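You operate a simulated robot arm through the tools that you are given. There is no shell and no other tool.

The job below is to be done with a simulated robot arm. You get a single attempt, and the scene is never put back.

Task
Check bar 75 and rack it by the grade shown.
Fine: switch the checker on and leave it on.

The check looks at the end state, three seconds after you hand in, the way a careful person would. Anything else that was tipped, shoved, dropped, spilled or broken makes it a failure.

Robot
A 6-joint arm with a two-finger parallel gripper, fixed in place. Base frame: the origin is on the floor under the middle of its stand, x ahead of it, y to its left, z up; the work surface is at about z = 0.84. Lengths are in m, angles in rad, forces in N, time in s.
With the tool pointing down near the work surface it reaches from about 0.24 to 0.64 m from the base axis. Its first joint turns from -1.152 to 1.152 rad. Payload 2.7 kg.
Tool frame: the origin (TCP) lies between the finger pads and is the grasp point; the fingertips stand 0.023 m ahead of it; z points along the fingers, y is the line along which they close. Largest opening 0.094 m; finger width 0.038, thickness 0.01; the body of the gripper, 0.054 by 0.096 m, starts 0.039 m behind the TCP.
Orientation is told as [roll, pitch, yaw] about the base's x, y, z axes, in that order, counted from this pose: with the fingers straight down and closing along the base's y, the tool's x points along the base's -x, its y along +y and its z along -z.

Tools
- The arm moves only by the tool send_rows. Its argument "plan" is a list of rows, each a list of 6 numbers: the shift along the base's x, y, z in units of 30 mm (1.0 is 30 mm), then the turn, a rotation vector about the base's x, y, z in units of 4 degrees (1.0 is 4 degrees). In form: [[x, y, z, wx, wy, wz], ...]. A call has 1 to 20 rows; each row shifts and turns the commanded pose from where the row before left it. "claw" is the finger opening in m, from 0 to 0.094, set as the call begins (left out, the last holds). A call with a number of a shift or a turn outside -1 to 1 is refused whole. Each row takes 0.2 s and may step no farther than 0.05 m and 0.15 rad from the row before; otherwise, or with a gripper value out of range, the whole call is refused. A pose out of reach is approached as far as the arm can. The call stops where the force on the tool passes 40 N (or 10 N more than at its start, if that is more) or the arm is blocked; 0.2 s more then pass. The fingers move at their own pace (about 0.045 m/s each) and stop on an object; they squeeze with about 23 N. The grip force told is the motor's: it shows also when the fingers shut on nothing. Time passes only in rows, and 0.2 s behind the last, so rows that do not move let the fingers close. The reply holds the time, the measured pose of the TCP, the force on the tool along the base axes, the opening and the grip force, in the units named above and with some noise, with the torque about the TCP (base axes, N m) and any sound that the robot's microphone picked up.
- Cameras (640 x 400 px; columns grow to the right, rows downward): "scene" is fixed at [0.0827, -0.4357, 1.4039]; the picture's right is [0.72, -0.69, 0.00], its down [-0.39, -0.41, -0.83] and it looks along [0.57, 0.60, -0.56] (base axes); focal length 345 px, centre (320, 200). "wrist" rides on the gripper at [0.086, 0.016, -0.074] in the tool frame; the picture's right is [-0.18, 0.98, 0.00], its down [-0.58, -0.11, -0.81] and it looks along [-0.79, -0.15, 0.59] (tool axes); focal length 243 px, centre (320, 200). There is no depth. A picture from a camera that has moved, and an enlarged one, comes with that camera's place and axes in the base frame and with its lens.
- grab_frame(camera): a new picture of that camera. It takes no simulated time.
- zoom(camera, box): a new picture of the part [left, top, right, bottom] of that camera's present view, enlarged. It takes no simulated time.
- hand_in(): hands the job in; it is judged then, once.

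Nothing tells you positions but the pictures and the camera data. Unless the task says otherwise, let go and move clear before handing in.

The tools are called after ">>>" as name(argument=value, ...) on one line, values as JSON. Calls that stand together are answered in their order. send_rows: Moves the arm, as the interface text tells. Its arguments: {"type":"object","properties":{"plan":{"type":"array","items":{"type":"array","items":{"type":"number"}}},"claw":{"type":"number"}},"required":["plan"]} The other tools are called the same way: grab_frame (camera) takes a picture; zoom (camera, box) takes an enlarged picture of a part of a camera's view; hand_in () hands the job in.

At the start:

```text
t: 0.0
ee_pos: [0.392, 0.1367, 1.2011]
tool_rot: [0.0, -0.001, 0.0]
wrist_force: [-0.4, 0.5, 0.4]
torque: [-0.05, 0.03, -0.03]
finger_gap: 0.0938
finger_force: 0.1
```

scene: 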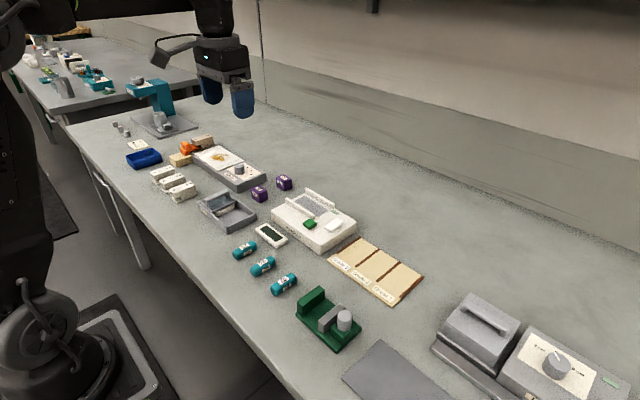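
wrist: 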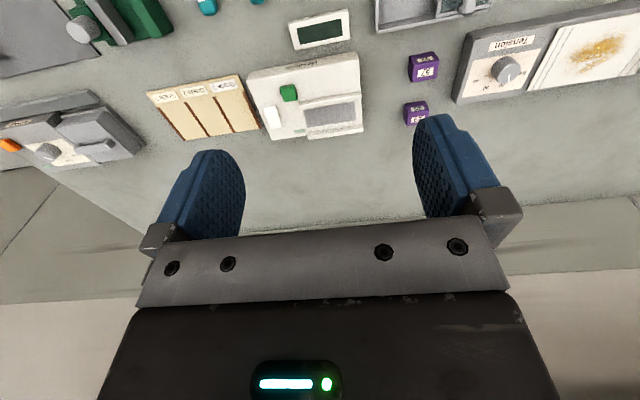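

I see a bench with several devices, cylinders (teal), purple blocks, a white checker-like device, and a wooden rack with labels. I'll zoom in to read labels before moving.

>>> zoom(camera="scene", box=[220, 170, 380, 270])

>>> zoom(camera="scene", box=[220, 220, 380, 320])

>>> zoom(camera="scene", box=[310, 220, 440, 310])

>>> zoom(camera="scene", box=[110, 110, 290, 230])

>>> zoom(camera="wrist", box=[240, 0, 440, 140])

>>> zoom(camera="scene", box=[280, 270, 640, 400])

```text
4.00 times, centred on (300, 220) of scene
camera zoom: at [0.0827, -0.4357, 1.4039], right [0.72, -0.69, 0.0], down [-0.39, -0.41, -0.83], along [0.57, 0.6, -0.56], focal length 1381 px, centre (400, 120)
```

zoom: 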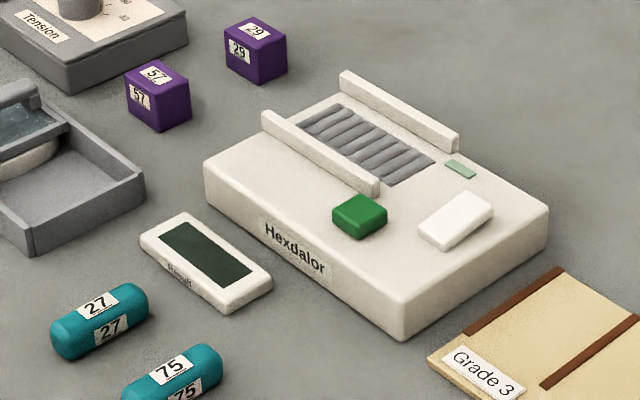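

```text
4.00 times, centred on (300, 270) of scene
camera zoom: at [0.0827, -0.4357, 1.4039], right [0.72, -0.69, 0.0], down [-0.39, -0.41, -0.83], along [0.57, 0.6, -0.56], focal length 1381 px, centre (400, -80)
```

zoom: 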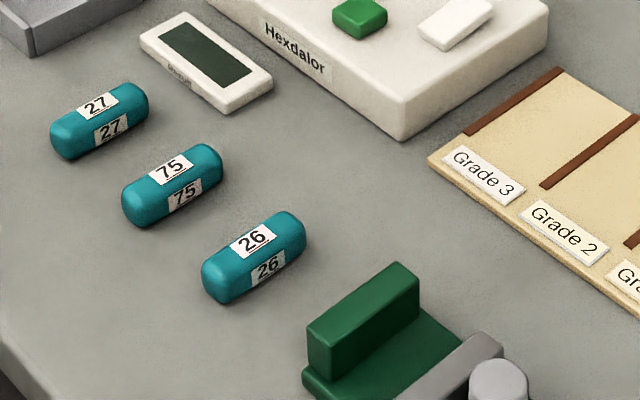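

```text
4.44 times, centred on (375, 265) of scene
camera zoom: at [0.0827, -0.4357, 1.4039], right [0.72, -0.69, 0.0], down [-0.39, -0.41, -0.83], along [0.57, 0.6, -0.56], focal length 1534 px, centre (76, -89)
```

zoom: 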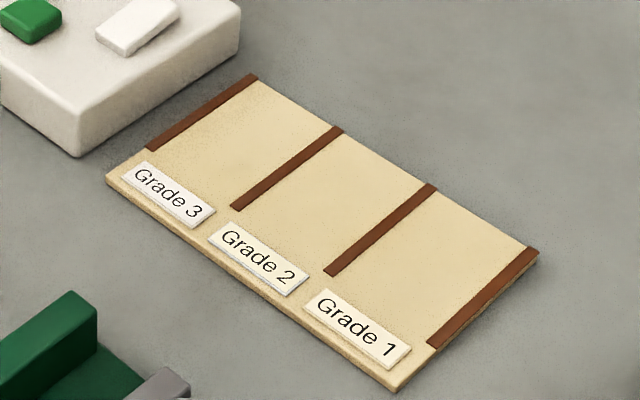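

```text
3.33 times, centred on (200, 170) of scene
camera zoom: at [0.0827, -0.4357, 1.4039], right [0.72, -0.69, 0.0], down [-0.39, -0.41, -0.83], along [0.57, 0.6, -0.56], focal length 1150 px, centre (720, 300)
```

zoom: 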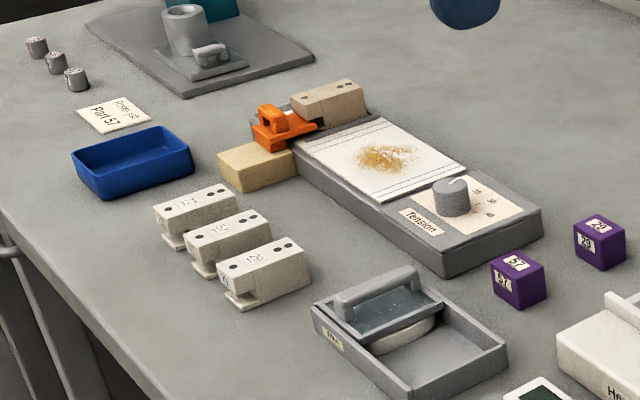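

```text
2.86 times, centred on (340, 70) of wrist
camera zoom: at [0.3057, 0.1508, 1.276], right [0.18, 0.98, 0.0], down [0.58, -0.11, 0.81], along [0.79, -0.15, -0.59], focal length 693 px, centre (263, 571)
```

zoom: 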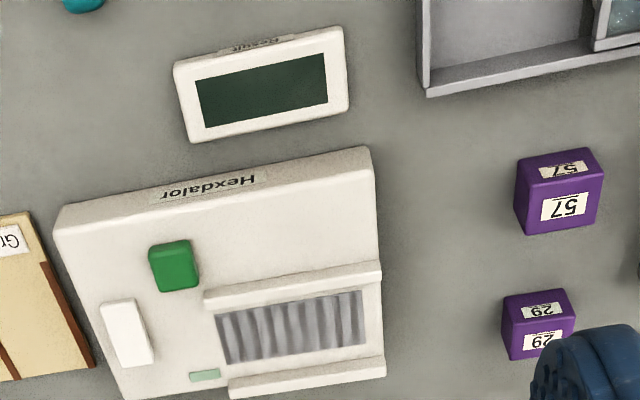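

```text
1.78 times, centred on (460, 335) of scene
camera zoom: at [0.0827, -0.4357, 1.4039], right [0.72, -0.69, 0.0], down [-0.39, -0.41, -0.83], along [0.57, 0.6, -0.56], focal length 614 px, centre (71, -40)
```

zoom: 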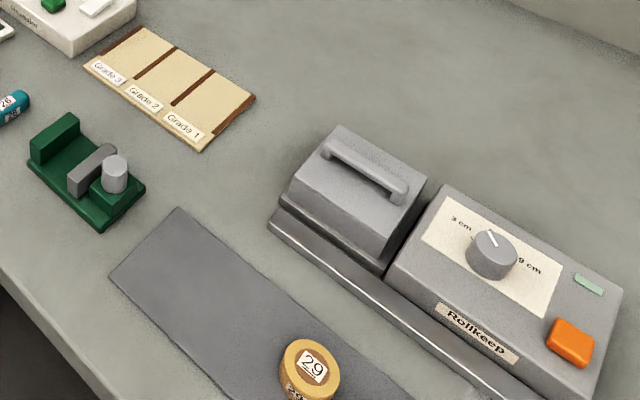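

The bars are teal (27, 75, 26), lying along x at about x=0.37; bar 75 is at roughly (0.37, 0.05). The Hexdalor checker has a roller bed near (0.59, 0.13), a green button, a white switch and an indicator, and there is a separate result display. I'll look closer at the controls before acting.

>>> zoom(camera="scene", box=[290, 185, 360, 230])

>>> zoom(camera="scene", box=[235, 230, 305, 300])

>>> send_rows(plan=[[0, -0.4, -1, 0, 0, 0], [0, -0.4, -1, 0, 0, 0], [0, -0.4, -1, 0, 0, 0], [0, 0, -1, 0, 0, 0]], claw=0.06)

>>> grab_frame(camera="wrist")

```text
8.89 times, centred on (325, 208) of scene
camera zoom: at [0.0827, -0.4357, 1.4039], right [0.72, -0.69, 0.0], down [-0.39, -0.41, -0.83], along [0.57, 0.6, -0.56], focal length 3068 px, centre (276, 133)
```

zoom: 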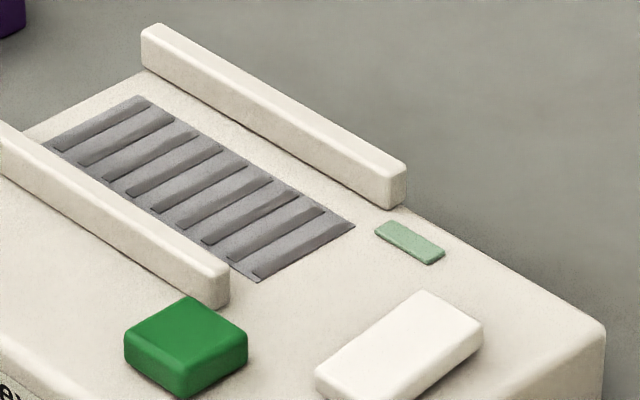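

```text
5.71 times, centred on (270, 265) of scene
camera zoom: at [0.0827, -0.4357, 1.4039], right [0.72, -0.69, 0.0], down [-0.39, -0.41, -0.83], along [0.57, 0.6, -0.56], focal length 1972 px, centre (606, -171)
```

zoom: 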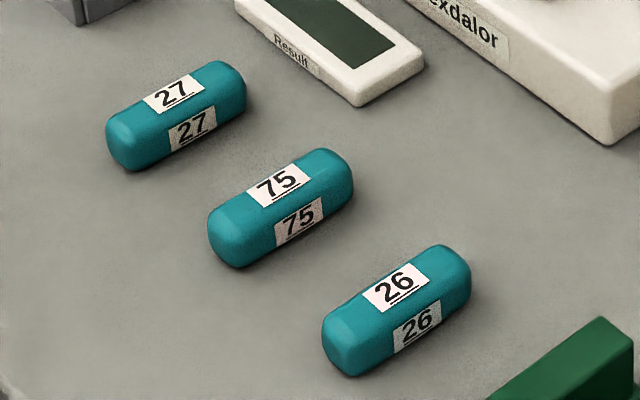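

```text
t: 1.0
ee_pos: [0.3923, 0.1002, 1.0816]
tool_rot: [0.002, -0.002, 0.001]
wrist_force: [-0.3, -0.3, 0.2]
torque: [-0.02, -0.02, -0.03]
finger_gap: 0.0599
finger_force: 0.1
```

```text
taken
camera wrist: at [0.3055, 0.1146, 1.1559], right [0.18, 0.98, 0.0], down [0.58, -0.11, 0.81], along [0.79, -0.15, -0.59], focal length 243 px, centre (320, 200)
```

wrist: 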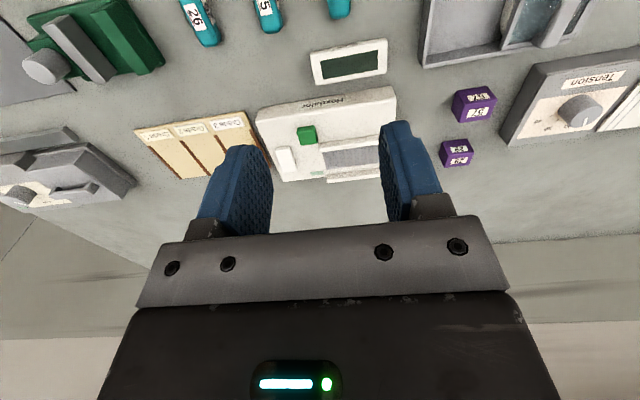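

The bar looks like a rounded prism about 60 mm long; the checker's rails are about 65 mm apart with a slatted bed between them. I'll move the wrist camera above the checker to read the switch and button states.

>>> send_rows(plan=[[0.853, -0.267, -0.68, 0, 0, 0], [0.853, -0.267, -0.68, 0, 0, 0], [0.853, -0.267, -0.68, 0, 0, 0], [0.853, -0.267, -0.68, 0, 0, 0], [0.853, -0.267, -0.68, 0, 0, 0]], claw=0.094)

>>> grab_frame(camera="wrist")

>>> grab_frame(camera="scene")

```text
t: 2.2
ee_pos: [0.5231, 0.0621, 0.9815]
tool_rot: [0.002, -0.001, 0.001]
wrist_force: [-0.1, -0.3, 0.2]
torque: [-0.02, 0.01, -0.02]
finger_gap: 0.0939
finger_force: 0.0
```

```text
taken
camera wrist: at [0.4355, 0.0754, 1.0562], right [0.18, 0.98, 0.0], down [0.58, -0.11, 0.81], along [0.79, -0.15, -0.59], focal length 243 px, centre (320, 200)
```

wrist: 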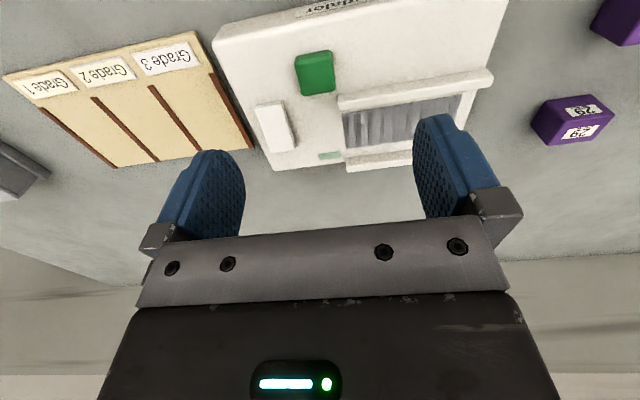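

```text
taken
```

scene: 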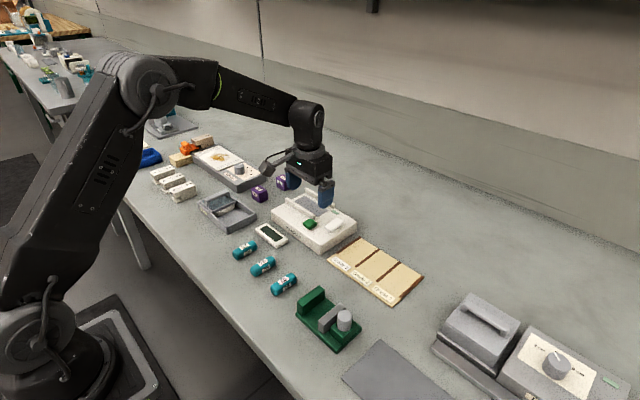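

>>> zoom(camera="wrist", box=[210, 0, 370, 180])

>>> zoom(camera="wrist", box=[320, 50, 520, 180])

>>> zoom(camera="scene", box=[295, 195, 360, 240])

```text
2.22 times, centred on (290, 90) of wrist
camera zoom: at [0.4355, 0.0754, 1.0562], right [0.18, 0.98, 0.0], down [0.58, -0.11, 0.81], along [0.79, -0.15, -0.59], focal length 539 px, centre (387, 444)
```

zoom: 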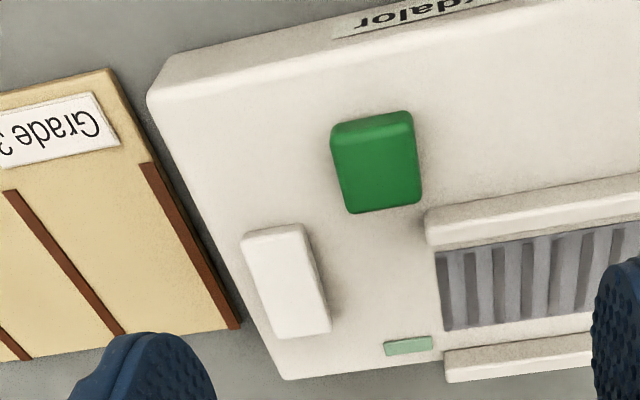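

```text
3.08 times, centred on (420, 115) of wrist
camera zoom: at [0.4355, 0.0754, 1.0562], right [0.18, 0.98, 0.0], down [0.58, -0.11, 0.81], along [0.79, -0.15, -0.59], focal length 746 px, centre (12, 462)
```

zoom: 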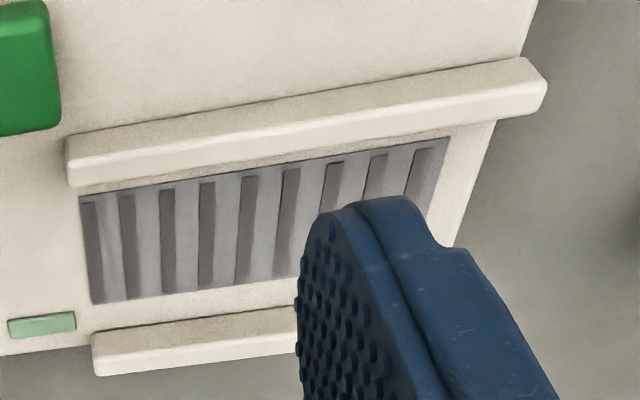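

```text
8.89 times, centred on (328, 218) of scene
camera zoom: at [0.0827, -0.4357, 1.4039], right [0.72, -0.69, 0.0], down [-0.39, -0.41, -0.83], along [0.57, 0.6, -0.56], focal length 3068 px, centre (253, 44)
```

zoom: 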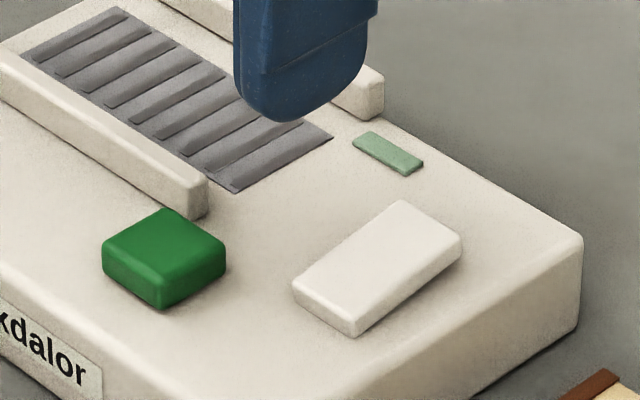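

The white switch looks like a rocker with its far end raised (off, lamp dim), the green button is likely the test button. I'll take a second wrist view from lower for triangulating exact positions before pressing.

>>> send_rows(plan=[[0.3, -0.5, -0.5, 0, 0, 0], [0.3, -0.5, -0.5, 0, 0, 0], [0, 0, 0, 0, 0, 0], [0, 0, 0, 0, 0, 0], [0, 0, 0, 0, 0, 0]], claw=0.0)

>>> grab_frame(camera="wrist")

>>> zoom(camera="wrist", box=[220, 0, 460, 150])

>>> zoom(camera="scene", box=[280, 180, 370, 240])

```text
t: 3.4
ee_pos: [0.5371, 0.0296, 0.95]
tool_rot: [0.0, 0.0, 0.0]
wrist_force: [-0.9, -0.5, 1.0]
torque: [0.04, 0.01, 0.0]
finger_gap: 0.0
finger_force: 13.5
```

```text
taken
camera wrist: at [0.4514, 0.0444, 1.0251], right [0.18, 0.98, 0.0], down [0.58, -0.11, 0.81], along [0.79, -0.15, -0.59], focal length 243 px, centre (320, 200)
```

wrist: 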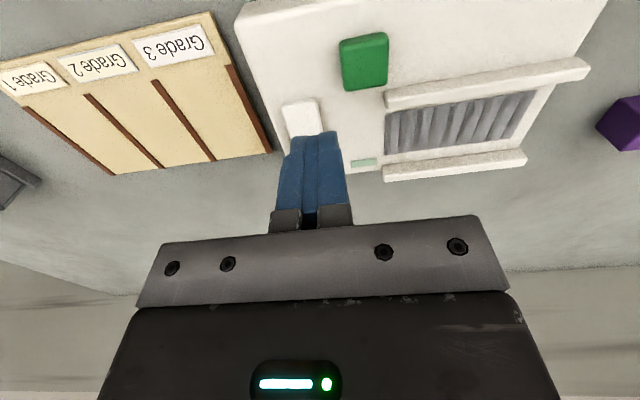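

```text
2.67 times, centred on (340, 75) of wrist
camera zoom: at [0.4514, 0.0444, 1.0251], right [0.18, 0.98, 0.0], down [0.58, -0.11, 0.81], along [0.79, -0.15, -0.59], focal length 647 px, centre (267, 533)
```

zoom: 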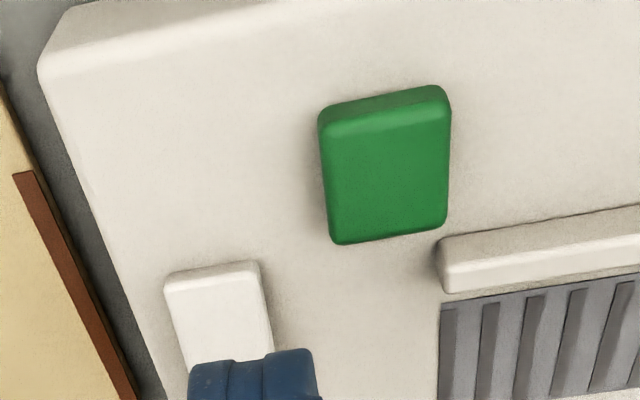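

```text
6.67 times, centred on (325, 210) of scene
camera zoom: at [0.0827, -0.4357, 1.4039], right [0.72, -0.69, 0.0], down [-0.39, -0.41, -0.83], along [0.57, 0.6, -0.56], focal length 2301 px, centre (287, 133)
```

zoom: 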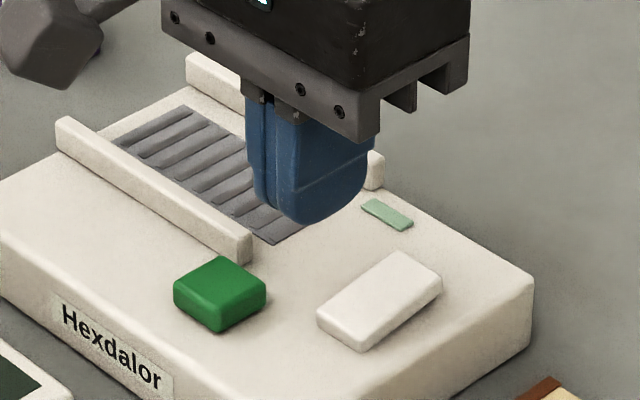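

Triangulating the wrist views: rocker spans x 0.538–0.581, y 0.003–0.026 with the far end raised (~z 0.884); green button centre at (0.517, 0.057), top z ~0.89. I'll position the closed fingers over the rocker's far end, just above it.

>>> send_rows(plan=[[0.667, -0.252, -0.333, 0, 0, 0], [0.667, -0.252, -0.333, 0, 0, 0], [0, 0, -0.3, 0, 0, 0], [0, 0, -0.2, 0, 0, 0], [0, 0, 0, 0, 0, 0]], claw=0.0)

>>> zoom(camera="scene", box=[280, 180, 370, 240])

>>> grab_frame(camera="wrist")

```text
t: 4.6
ee_pos: [0.5772, 0.0149, 0.914]
tool_rot: [0.0, -0.001, 0.0]
wrist_force: [0.3, -0.1, 0.1]
torque: [-0.04, -0.02, -0.02]
finger_gap: 0.0
finger_force: 23.1
```

```text
6.67 times, centred on (325, 210) of scene
camera zoom: at [0.0827, -0.4357, 1.4039], right [0.72, -0.69, 0.0], down [-0.39, -0.41, -0.83], along [0.57, 0.6, -0.56], focal length 2301 px, centre (287, 133)
```

zoom: 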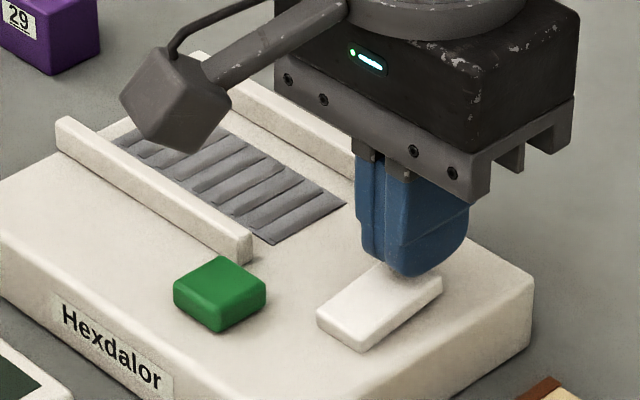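

```text
taken
camera wrist: at [0.4907, 0.0302, 0.9893], right [0.18, 0.98, 0.0], down [0.58, -0.11, 0.81], along [0.79, -0.15, -0.59], focal length 243 px, centre (320, 200)
```

wrist: 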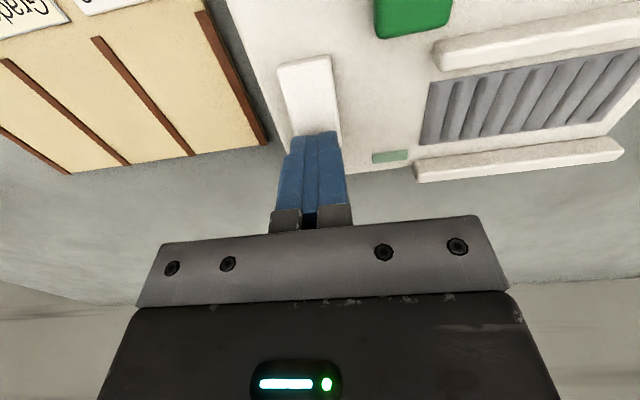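

The closed fingers are just above the rocker's raised far end. Now I'll press down in small steps.

>>> send_rows(plan=[[0, 0, -0.1, 0, 0, 0], [0, 0, -0.1, 0, 0, 0], [0, 0, -0.1, 0, 0, 0], [0, 0, -0.1, 0, 0, 0]])

>>> zoom(camera="scene", box=[280, 180, 370, 240])

>>> zoom(camera="wrist", box=[260, 40, 440, 180])

```text
t: 5.7
ee_pos: [0.5798, 0.0144, 0.9087]
tool_rot: [0.001, -0.01, 0.004]
wrist_force: [-0.7, 0.8, 2.6]
torque: [0.02, 0.06, 0.02]
finger_gap: 0.0
finger_force: 22.7
stopped in row 4: the force on the tool passed its limit at 43 N (the readings are from after the stop); the commanded pose is now the measured one
```

```text
6.67 times, centred on (325, 210) of scene
camera zoom: at [0.0827, -0.4357, 1.4039], right [0.72, -0.69, 0.0], down [-0.39, -0.41, -0.83], along [0.57, 0.6, -0.56], focal length 2301 px, centre (287, 133)
```

zoom: 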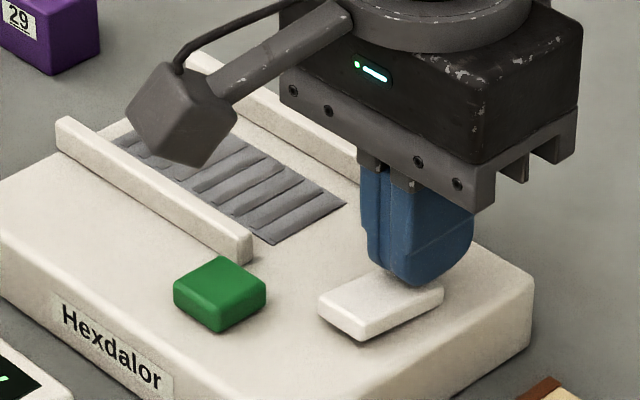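

```text
2.86 times, centred on (350, 110) of wrist
camera zoom: at [0.4927, 0.0298, 0.9831], right [0.18, 0.98, 0.0], down [0.57, -0.11, 0.81], along [0.8, -0.15, -0.58], focal length 693 px, centre (234, 457)
```

zoom: 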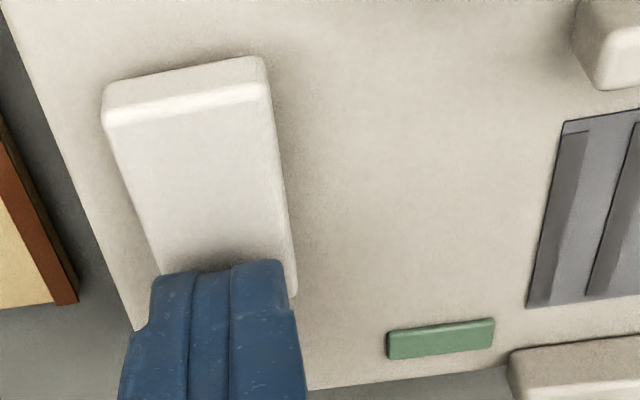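

The rocker has flipped (near end is now raised) and the display seems to show something. I'll lift off and check the display and lamp.

>>> send_rows(plan=[[0, 0, 0.5, 0, 0, 0], [0, 0, 1, 0, 0.14, -0.05], [-0.5, 0, 1, 0, 0, 0], [-0.8, 0, 1, 0, 0, 0], [-0.8, 0.3, 1, 0, 0, 0], [-0.8, 0.3, 0, 0, 0, 0], [-0.8, 0.3, 0, 0, 0, 0]], claw=0.06)

>>> zoom(camera="scene", box=[240, 180, 370, 260])

>>> grab_frame(camera="wrist")

```text
t: 7.3
ee_pos: [0.4671, 0.0424, 1.0438]
tool_rot: [-0.001, -0.001, -0.002]
wrist_force: [-0.9, 0.3, -0.2]
torque: [-0.01, 0.02, -0.03]
finger_gap: 0.0601
finger_force: 0.1
```

```text
4.92 times, centred on (305, 220) of scene
camera zoom: at [0.0827, -0.4357, 1.4039], right [0.72, -0.69, 0.0], down [-0.39, -0.41, -0.83], along [0.57, 0.6, -0.56], focal length 1699 px, centre (394, 102)
```

zoom: 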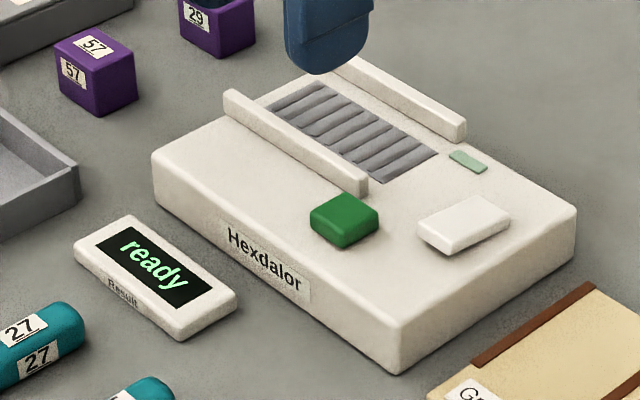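

```text
taken
camera wrist: at [0.3803, 0.0571, 1.1196], right [0.19, 0.98, 0.0], down [0.58, -0.11, 0.81], along [0.79, -0.15, -0.59], focal length 243 px, centre (320, 200)
```

wrist: 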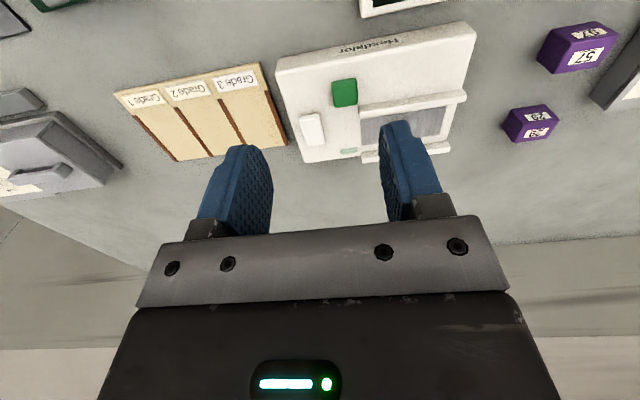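

The display reads "ready". Now I'll go back to view bar 75 with the wrist camera for an accurate position.

>>> send_rows(plan=[[-0.87, 0, -0.24, 0, 0, 0], [-0.87, 0, -0.24, 0, 0, 0], [-0.87, 0, -0.24, 0, 0, 0], [-0.87, 0, -0.24, 0, 0, 0], [-0.87, 0, -0.24, 0, 0, 0], [-0.87, 0, -0.24, 0, 0, 0], [0, 0, 0, 0, 0, 0]], claw=0.06)

>>> grab_frame(camera="wrist")

>>> zoom(camera="wrist", box=[200, 40, 440, 190])

```text
t: 8.9
ee_pos: [0.3132, 0.0398, 0.9986]
tool_rot: [0.0, 0.001, -0.003]
wrist_force: [-0.8, 0.0, -1.1]
torque: [0.01, 0.0, 0.02]
finger_gap: 0.0601
finger_force: 0.1
```

```text
taken
camera wrist: at [0.2262, 0.0557, 1.0732], right [0.19, 0.98, 0.0], down [0.58, -0.11, 0.81], along [0.79, -0.15, -0.59], focal length 243 px, centre (320, 200)
```

wrist: 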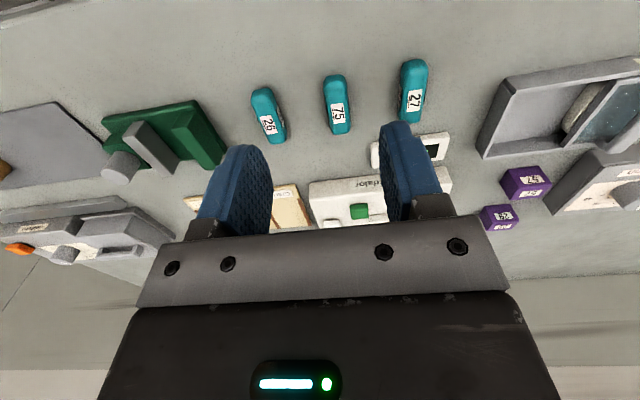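

```text
2.67 times, centred on (320, 115) of wrist
camera zoom: at [0.2262, 0.0557, 1.0732], right [0.19, 0.98, 0.0], down [0.58, -0.11, 0.81], along [0.79, -0.15, -0.59], focal length 647 px, centre (320, 427)
```

zoom: 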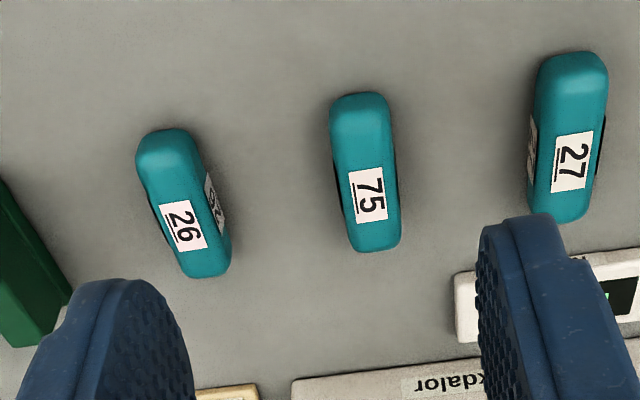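

Bar 75 measures about x 0.336–0.395, centre (0.366, 0.048), aligned with x, ~22 mm wide. I'll move above it with a 50 mm opening and check alignment.

>>> send_rows(plan=[[0.587, 0.087, -0.8, 0, 0, 0], [0.587, 0.087, -0.8, 0, 0, 0], [0.587, 0.087, -0.8, 0, 0, 0], [0, 0, 0, 0, 0, 0]], claw=0.05)

>>> grab_frame(camera="wrist")

>>> zoom(camera="scene", box=[220, 210, 320, 310])

```text
t: 9.9
ee_pos: [0.3685, 0.0501, 0.9282]
tool_rot: [-0.001, 0.001, -0.002]
wrist_force: [0.4, -0.2, -0.1]
torque: [-0.01, 0.01, -0.02]
finger_gap: 0.05
finger_force: 0.0
```

```text
taken
camera wrist: at [0.2812, 0.0651, 1.0031], right [0.19, 0.98, 0.0], down [0.58, -0.11, 0.81], along [0.79, -0.15, -0.59], focal length 243 px, centre (320, 200)
```

wrist: 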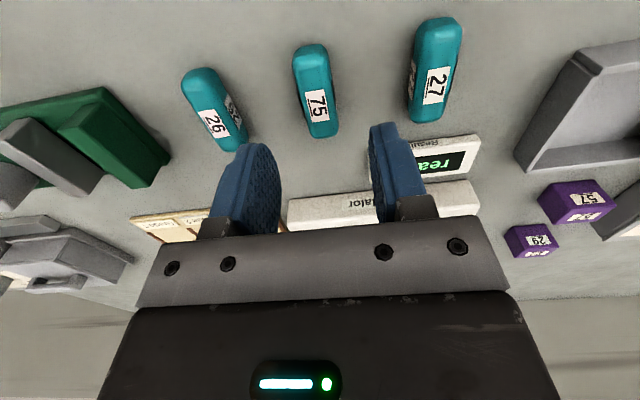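

```text
4.00 times, centred on (270, 260) of scene
camera zoom: at [0.0827, -0.4357, 1.4039], right [0.72, -0.69, 0.0], down [-0.39, -0.41, -0.83], along [0.57, 0.6, -0.56], focal length 1381 px, centre (520, -40)
```

zoom: 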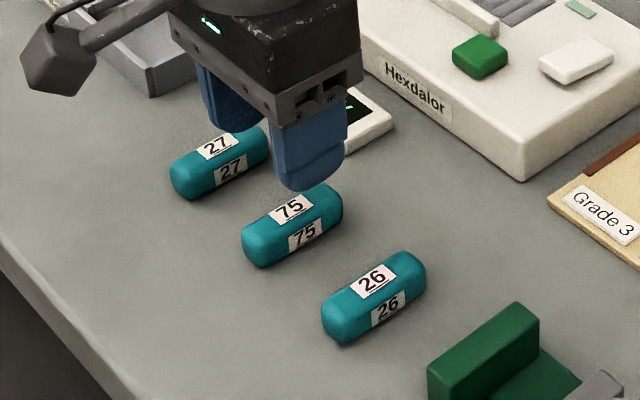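

Bar 75 sits between the open fingers' lines at y≈0.048. I'll correct slightly and descend to just above the table.

>>> send_rows(plan=[[-0.08, -0.07, -0.5, 0, 0, 0], [0, 0, -0.5, 0, 0, 0], [0, 0, -0.5, 0, 0, 0], [0, 0, -0.3, 0, 0, 0], [0, 0, -0.2, 0, 0, 0], [0, 0, 0, 0, 0, 0]], claw=0.05)

>>> zoom(camera="scene", box=[220, 210, 320, 310])

>>> grab_frame(camera="wrist")

```text
t: 11.3
ee_pos: [0.3635, 0.046, 0.8679]
tool_rot: [-0.002, 0.0, -0.003]
wrist_force: [0.0, 1.2, 0.0]
torque: [0.01, 0.0, 0.01]
finger_gap: 0.0499
finger_force: 0.0
```

```text
4.00 times, centred on (270, 260) of scene
camera zoom: at [0.0827, -0.4357, 1.4039], right [0.72, -0.69, 0.0], down [-0.39, -0.41, -0.83], along [0.57, 0.6, -0.56], focal length 1381 px, centre (520, -40)
```

zoom: 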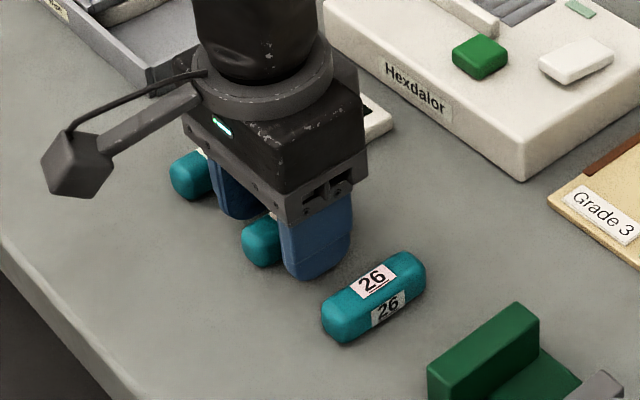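

```text
taken
camera wrist: at [0.2771, 0.0622, 0.9432], right [0.19, 0.98, 0.0], down [0.58, -0.11, 0.81], along [0.79, -0.15, -0.59], focal length 243 px, centre (320, 200)
```

wrist: 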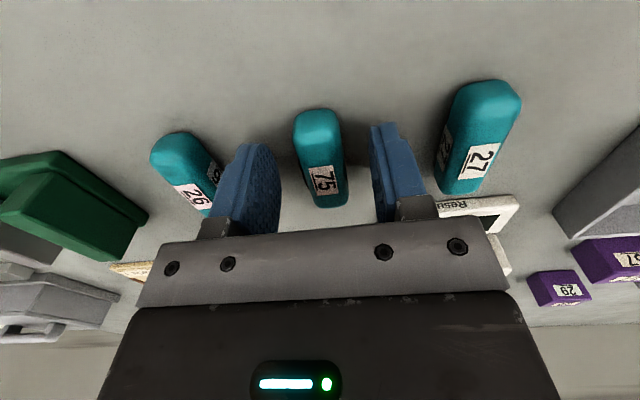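

The bar is centred between the fingers. Closing the grip now.

>>> send_rows(plan=[[0, 0, 0, 0, 0, 0], [0, 0, 0, 0, 0, 0], [0, 0, 0, 0, 0, 0], [0, 0, 0, 0, 0, 0]], claw=0.0)

>>> grab_frame(camera="wrist")

```text
t: 12.3
ee_pos: [0.3647, 0.0462, 0.868]
tool_rot: [0.0, 0.001, -0.003]
wrist_force: [0.5, 0.1, 0.2]
torque: [0.02, -0.02, -0.04]
finger_gap: 0.0212
finger_force: 23.0
```

```text
taken
camera wrist: at [0.2771, 0.0622, 0.9433], right [0.19, 0.98, 0.0], down [0.58, -0.11, 0.81], along [0.79, -0.15, -0.59], focal length 243 px, centre (320, 200)
```

wrist: 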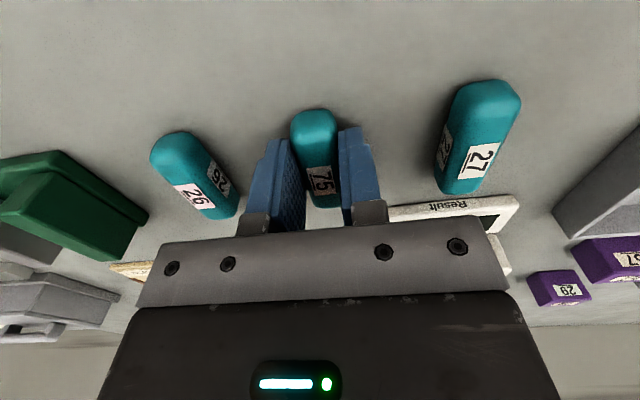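

Bar 75 is gripped at 21 mm width. Now I'll lift it straight up and check it's secure.

>>> send_rows(plan=[[0, 0, 0.3, 0, 0, 0], [0, 0, 0.7, 0, 0, 0], [0, 0, 0.9, 0, 0, 0], [0, 0, 0.9, 0, 0, 0], [0, 0, 0.9, 0, 0, 0], [0, 0, 0, 0, 0, 0]])

>>> grab_frame(camera="wrist")

>>> grab_frame(camera="scene")

```text
t: 13.7
ee_pos: [0.365, 0.047, 0.9802]
tool_rot: [-0.001, -0.001, -0.001]
wrist_force: [0.5, 0.6, 0.0]
torque: [-0.04, 0.04, -0.02]
finger_gap: 0.0207
finger_force: 23.2
```

```text
taken
camera wrist: at [0.2778, 0.0625, 1.0557], right [0.19, 0.98, 0.0], down [0.58, -0.11, 0.81], along [0.79, -0.15, -0.59], focal length 243 px, centre (320, 200)
```

wrist: 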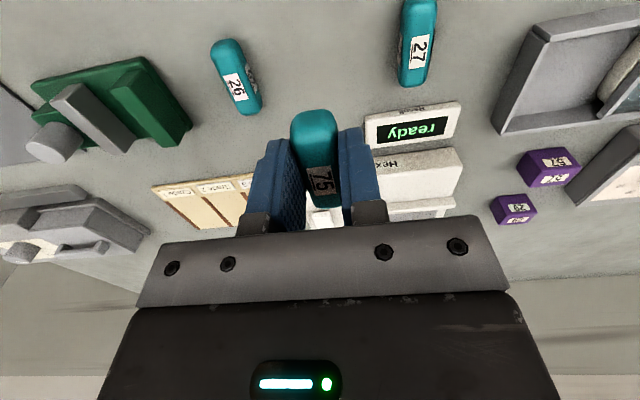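

```text
taken
```

scene: 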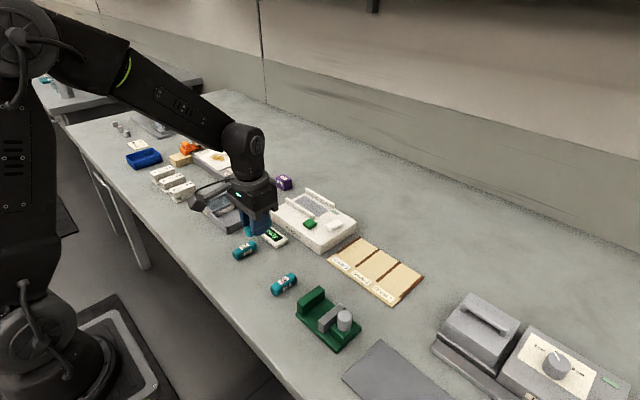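

The bar is held securely and the neighbours are undisturbed. I'll carry it over to the checker while turning the tool so the bar lies along the rails (y direction), staying well above everything.

>>> send_rows(plan=[[0.36, 0.12, 0, 0, 0, 1], [0.36, 0.12, 0, 0, 0, 1], [0.36, 0.12, 0, 0, 0, 1], [0.36, 0.12, 0, 0, 0, 1], [0.36, 0.12, 0, 0, 0, 1], [0.36, 0.12, 0, 0, 0, 1], [0.36, 0.12, 0, 0, 0, 1], [0.36, 0.12, 0, 0, 0, 1], [0.36, 0.12, 0, 0, 0, 1], [0.36, 0.12, 0, 0, 0, 1]])

>>> grab_frame(camera="scene")

```text
t: 15.9
ee_pos: [0.4709, 0.0835, 0.9784]
tool_rot: [0.001, 0.001, 0.697]
wrist_force: [0.1, -0.4, -1.1]
torque: [0.0, 0.01, -0.03]
finger_gap: 0.0213
finger_force: 23.7
```

```text
taken
```

scene: 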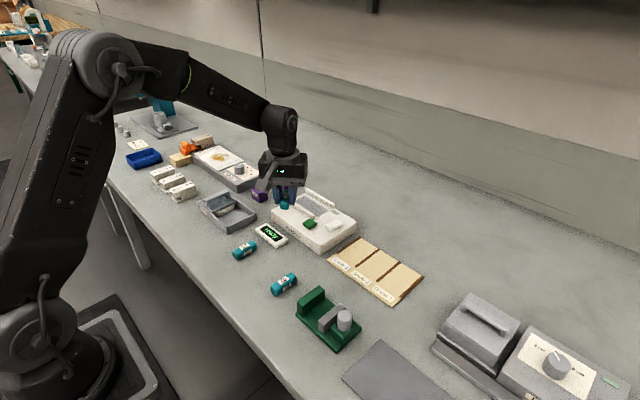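

Rotation is working. Continuing to a hover above the bed at about (0.5815, 0.121) with yaw 90°.

>>> send_rows(plan=[[0.284, 0.096, 0, 0, 0, 0.963], [0.284, 0.096, 0, 0, 0, 0.963], [0.284, 0.096, 0, 0, 0, 0.963], [0.284, 0.096, 0, 0, 0, 0.963], [0.284, 0.096, 0, 0, 0, 0.963], [0.284, 0.096, 0, 0, 0, 0.963], [0.284, 0.096, 0, 0, 0, 0.963], [0.284, 0.096, 0, 0, 0, 0.963], [0.284, 0.096, 0, 0, 0, 0.963], [0.284, 0.096, 0, 0, 0, 0.963], [0.284, 0.096, 0, 0, 0, 0.963], [0.284, 0.096, 0, 0, 0, 0.963], [0.284, 0.096, 0, 0, 0, 0.963], [0, 0, 0, 0, 0, 0]])

>>> grab_frame(camera="wrist")

>>> zoom(camera="scene", box=[240, 140, 370, 260])

```text
t: 18.9
ee_pos: [0.5808, 0.1218, 0.9787]
tool_rot: [0.0, 0.001, 1.569]
wrist_force: [0.0, -0.1, -0.4]
torque: [0.01, 0.0, 0.02]
finger_gap: 0.0208
finger_force: 23.0
```

```text
taken
camera wrist: at [0.5643, 0.0345, 1.054], right [-0.98, 0.18, 0.0], down [0.11, 0.58, 0.81], along [0.15, 0.79, -0.59], focal length 243 px, centre (320, 200)
```

wrist: 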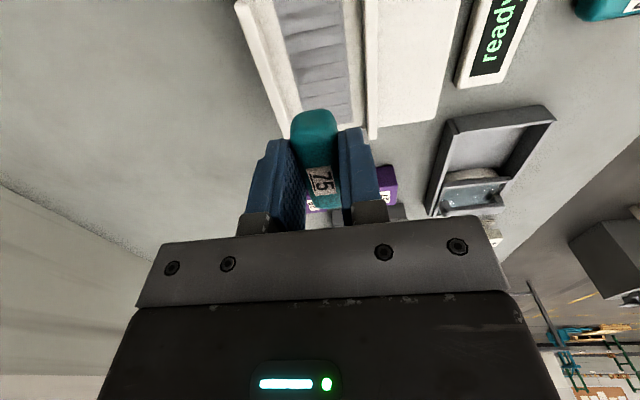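

```text
3.33 times, centred on (305, 200) of scene
camera zoom: at [0.0827, -0.4357, 1.4039], right [0.72, -0.69, 0.0], down [-0.39, -0.41, -0.83], along [0.57, 0.6, -0.56], focal length 1150 px, centre (370, 200)
```

zoom: 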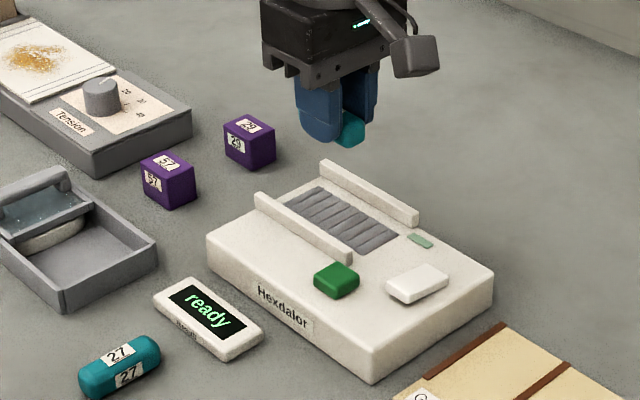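

>>> zoom(camera="wrist", box=[220, 0, 400, 140])

```text
2.86 times, centred on (310, 70) of wrist
camera zoom: at [0.5643, 0.0345, 1.054], right [-0.98, 0.18, 0.0], down [0.11, 0.58, 0.81], along [0.15, 0.79, -0.59], focal length 693 px, centre (349, 571)
```

zoom: 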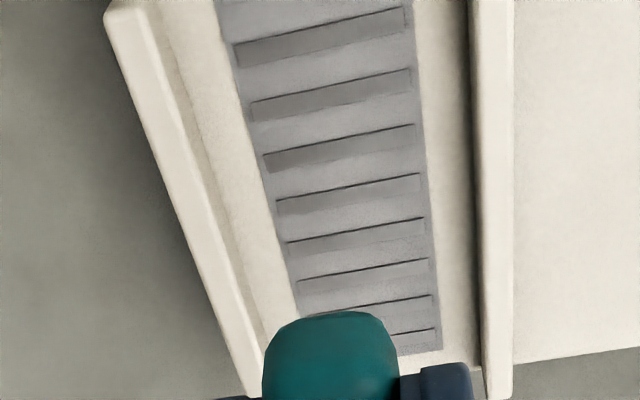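

The bed centre is at x≈0.581, y≈0.120, with rails at x 0.549 and 0.613; the bar is aligned. I'll lower it to just above the bed.

>>> send_rows(plan=[[0, -0.05, -0.6, 0, 0, 0], [0, 0, -0.6, 0, 0, 0], [0, 0, -0.6, 0, 0, 0], [0, 0, -0.4, 0, 0, 0], [0, 0, -0.2, 0, 0, 0], [0, 0, 0, 0, 0, 0]])

>>> grab_frame(camera="wrist")

>>> zoom(camera="scene", box=[270, 150, 370, 250])

```text
t: 20.3
ee_pos: [0.5812, 0.1194, 0.9073]
tool_rot: [0.0, 0.0, 1.568]
wrist_force: [0.0, 0.3, -1.2]
torque: [0.05, -0.02, 0.01]
finger_gap: 0.0208
finger_force: 23.0
```

```text
taken
camera wrist: at [0.5645, 0.0324, 0.9828], right [-0.98, 0.19, 0.0], down [0.11, 0.58, 0.81], along [0.15, 0.79, -0.59], focal length 243 px, centre (320, 200)
```

wrist: 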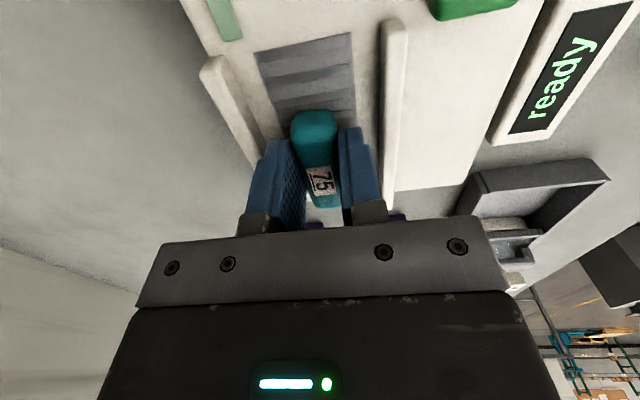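

```text
4.00 times, centred on (320, 200) of scene
camera zoom: at [0.0827, -0.4357, 1.4039], right [0.72, -0.69, 0.0], down [-0.39, -0.41, -0.83], along [0.57, 0.6, -0.56], focal length 1381 px, centre (320, 200)
```

zoom: 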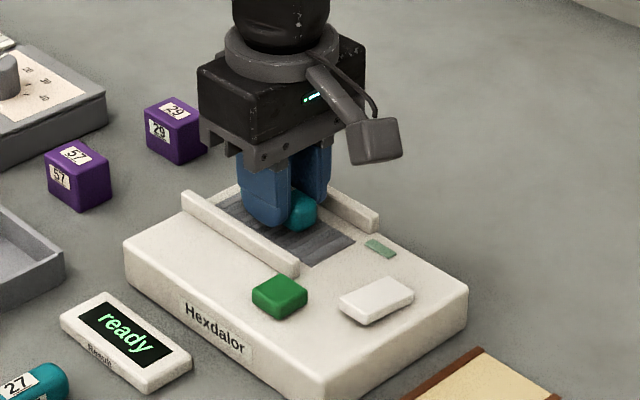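

The bar is nicely between the rails, slightly above the bed. I'll lower gently in small steps.

>>> send_rows(plan=[[0, 0, -0.05, 0, 0, 0], [0, 0, -0.05, 0, 0, 0], [0, 0, -0.05, 0, 0, 0], [0, 0, -0.05, 0, 0, 0], [0, 0, 0, 0, 0, 0]])

```text
t: 21.5
ee_pos: [0.5818, 0.1199, 0.9032]
tool_rot: [-0.001, -0.001, 1.569]
wrist_force: [-3.9, -1.2, 9.8]
torque: [0.02, 0.05, 0.03]
finger_gap: 0.0209
finger_force: 23.5
```

Contact with the bed (about 10 N). I'll relieve slightly, open the fingers a little, and look.

>>> send_rows(plan=[[0, 0, 0.04, 0, 0, 0]])

>>> send_rows(plan=[[0, 0, 0, 0, 0, 0], [0, 0, 0, 0, 0, 0]], claw=0.032)

>>> grab_frame(camera="wrist")

>>> zoom(camera="scene", box=[270, 150, 370, 250])

```text
t: 21.9
ee_pos: [0.5827, 0.1196, 0.9024]
tool_rot: [-0.003, 0.0, 1.569]
wrist_force: [1.5, -0.9, 7.5]
torque: [-0.03, -0.04, 0.0]
finger_gap: 0.0208
finger_force: 23.2
```

```text
t: 22.5
ee_pos: [0.5812, 0.1199, 0.9027]
tool_rot: [0.003, 0.0, 1.57]
wrist_force: [-0.4, -0.3, 0.6]
torque: [-0.01, 0.0, -0.02]
finger_gap: 0.0316
finger_force: 0.1
```

```text
taken
camera wrist: at [0.565, 0.0322, 0.9772], right [-0.98, 0.19, 0.0], down [0.11, 0.58, 0.81], along [0.15, 0.79, -0.59], focal length 243 px, centre (320, 200)
```

wrist: 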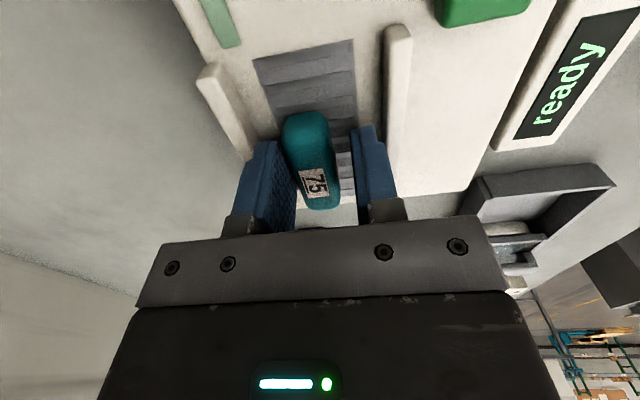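

```text
4.00 times, centred on (320, 200) of scene
camera zoom: at [0.0827, -0.4357, 1.4039], right [0.72, -0.69, 0.0], down [-0.39, -0.41, -0.83], along [0.57, 0.6, -0.56], focal length 1381 px, centre (320, 200)
```

zoom: 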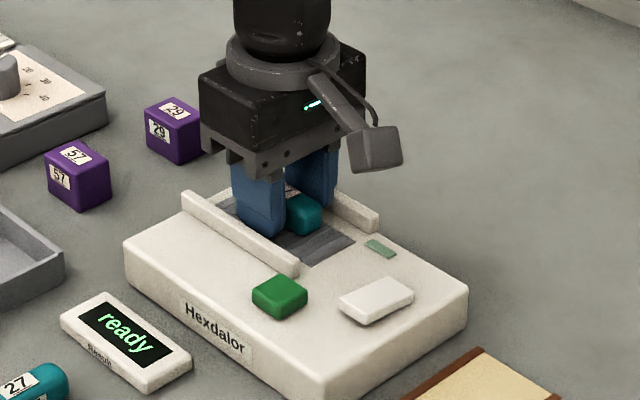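

The bar is released on the bed between the rails. I'll shift 2 mm to centre the fingers about it, then lift clear.

>>> send_rows(plan=[[0.07, 0, 0, 0, 0, 0], [0, 0, 0.15, 0, 0, 0], [0, 0, 0.4, 0, 0, 0], [0, 0, 0.8, 0, 0, 0], [0, 0, 0.8, 0, 0, 0], [0, 0, 0.8, 0, 0, 0]])

>>> grab_frame(camera="wrist")

>>> zoom(camera="scene", box=[250, 150, 370, 260])

```text
t: 23.9
ee_pos: [0.583, 0.1174, 0.9899]
tool_rot: [0.002, 0.001, 1.569]
wrist_force: [-0.6, 0.7, 0.4]
torque: [-0.01, 0.01, -0.01]
finger_gap: 0.0321
finger_force: 0.1
```

```text
taken
camera wrist: at [0.5667, 0.03, 1.0647], right [-0.98, 0.19, 0.0], down [0.11, 0.58, 0.81], along [0.15, 0.79, -0.59], focal length 243 px, centre (320, 200)
```

wrist: 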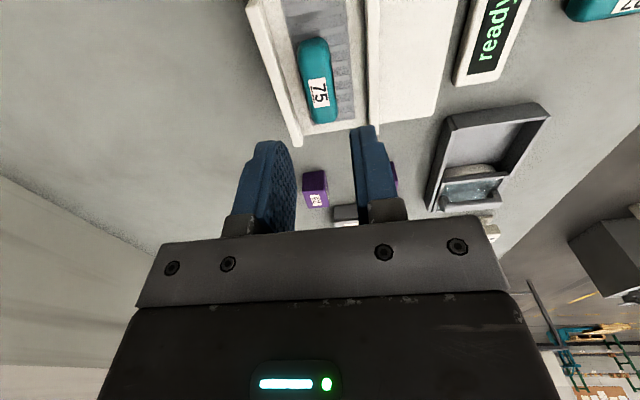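

```text
3.64 times, centred on (310, 205) of scene
camera zoom: at [0.0827, -0.4357, 1.4039], right [0.72, -0.69, 0.0], down [-0.39, -0.41, -0.83], along [0.57, 0.6, -0.56], focal length 1255 px, centre (356, 182)
```

zoom: 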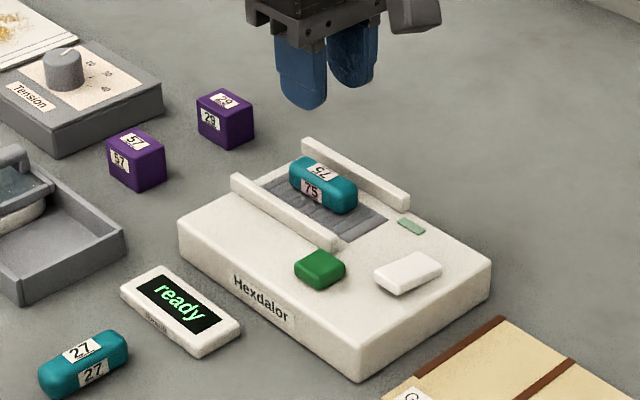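

Bar 75 rests on the bed between the rails. Next I'll close the fingers and position over the green button at about (0.517, 0.057).

>>> send_rows(plan=[[-0.733, -0.671, 0, 0, 0, 0], [-0.733, -0.671, 0, 0, 0, 0], [-0.733, -0.671, 0, 0, 0, 0], [0, 0, -0.7, 0, 0, 0], [0, 0, -0.7, 0, 0, 0], [0, 0, -0.6, 0, 0, 0], [0, 0, 0, 0, 0, 0]], claw=0.0)

>>> grab_frame(camera="wrist")

>>> zoom(camera="scene", box=[250, 150, 370, 260])

```text
t: 25.5
ee_pos: [0.5173, 0.0592, 0.9301]
tool_rot: [0.001, 0.0, 1.569]
wrist_force: [0.2, 0.5, 0.5]
torque: [0.0, 0.01, 0.01]
finger_gap: 0.0
finger_force: 22.6
```

```text
taken
camera wrist: at [0.5007, -0.0284, 1.0055], right [-0.98, 0.18, 0.0], down [0.11, 0.58, 0.81], along [0.15, 0.79, -0.59], focal length 243 px, centre (320, 200)
```

wrist: 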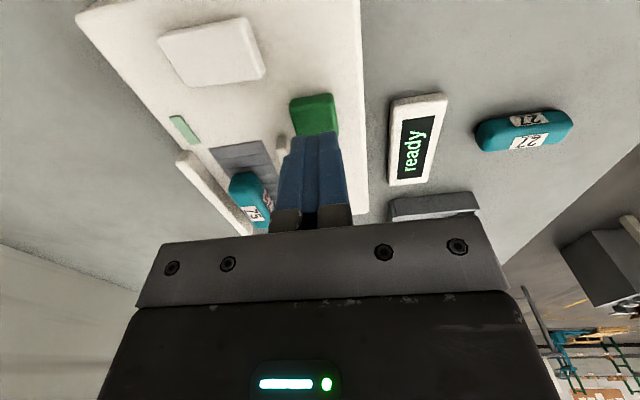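

```text
3.64 times, centred on (310, 205) of scene
camera zoom: at [0.0827, -0.4357, 1.4039], right [0.72, -0.69, 0.0], down [-0.39, -0.41, -0.83], along [0.57, 0.6, -0.56], focal length 1255 px, centre (356, 182)
```

zoom: 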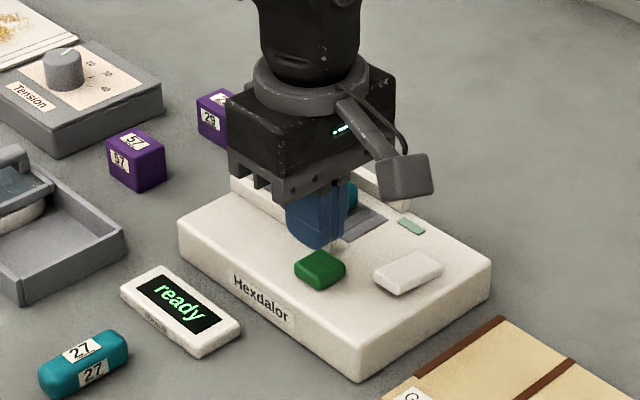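

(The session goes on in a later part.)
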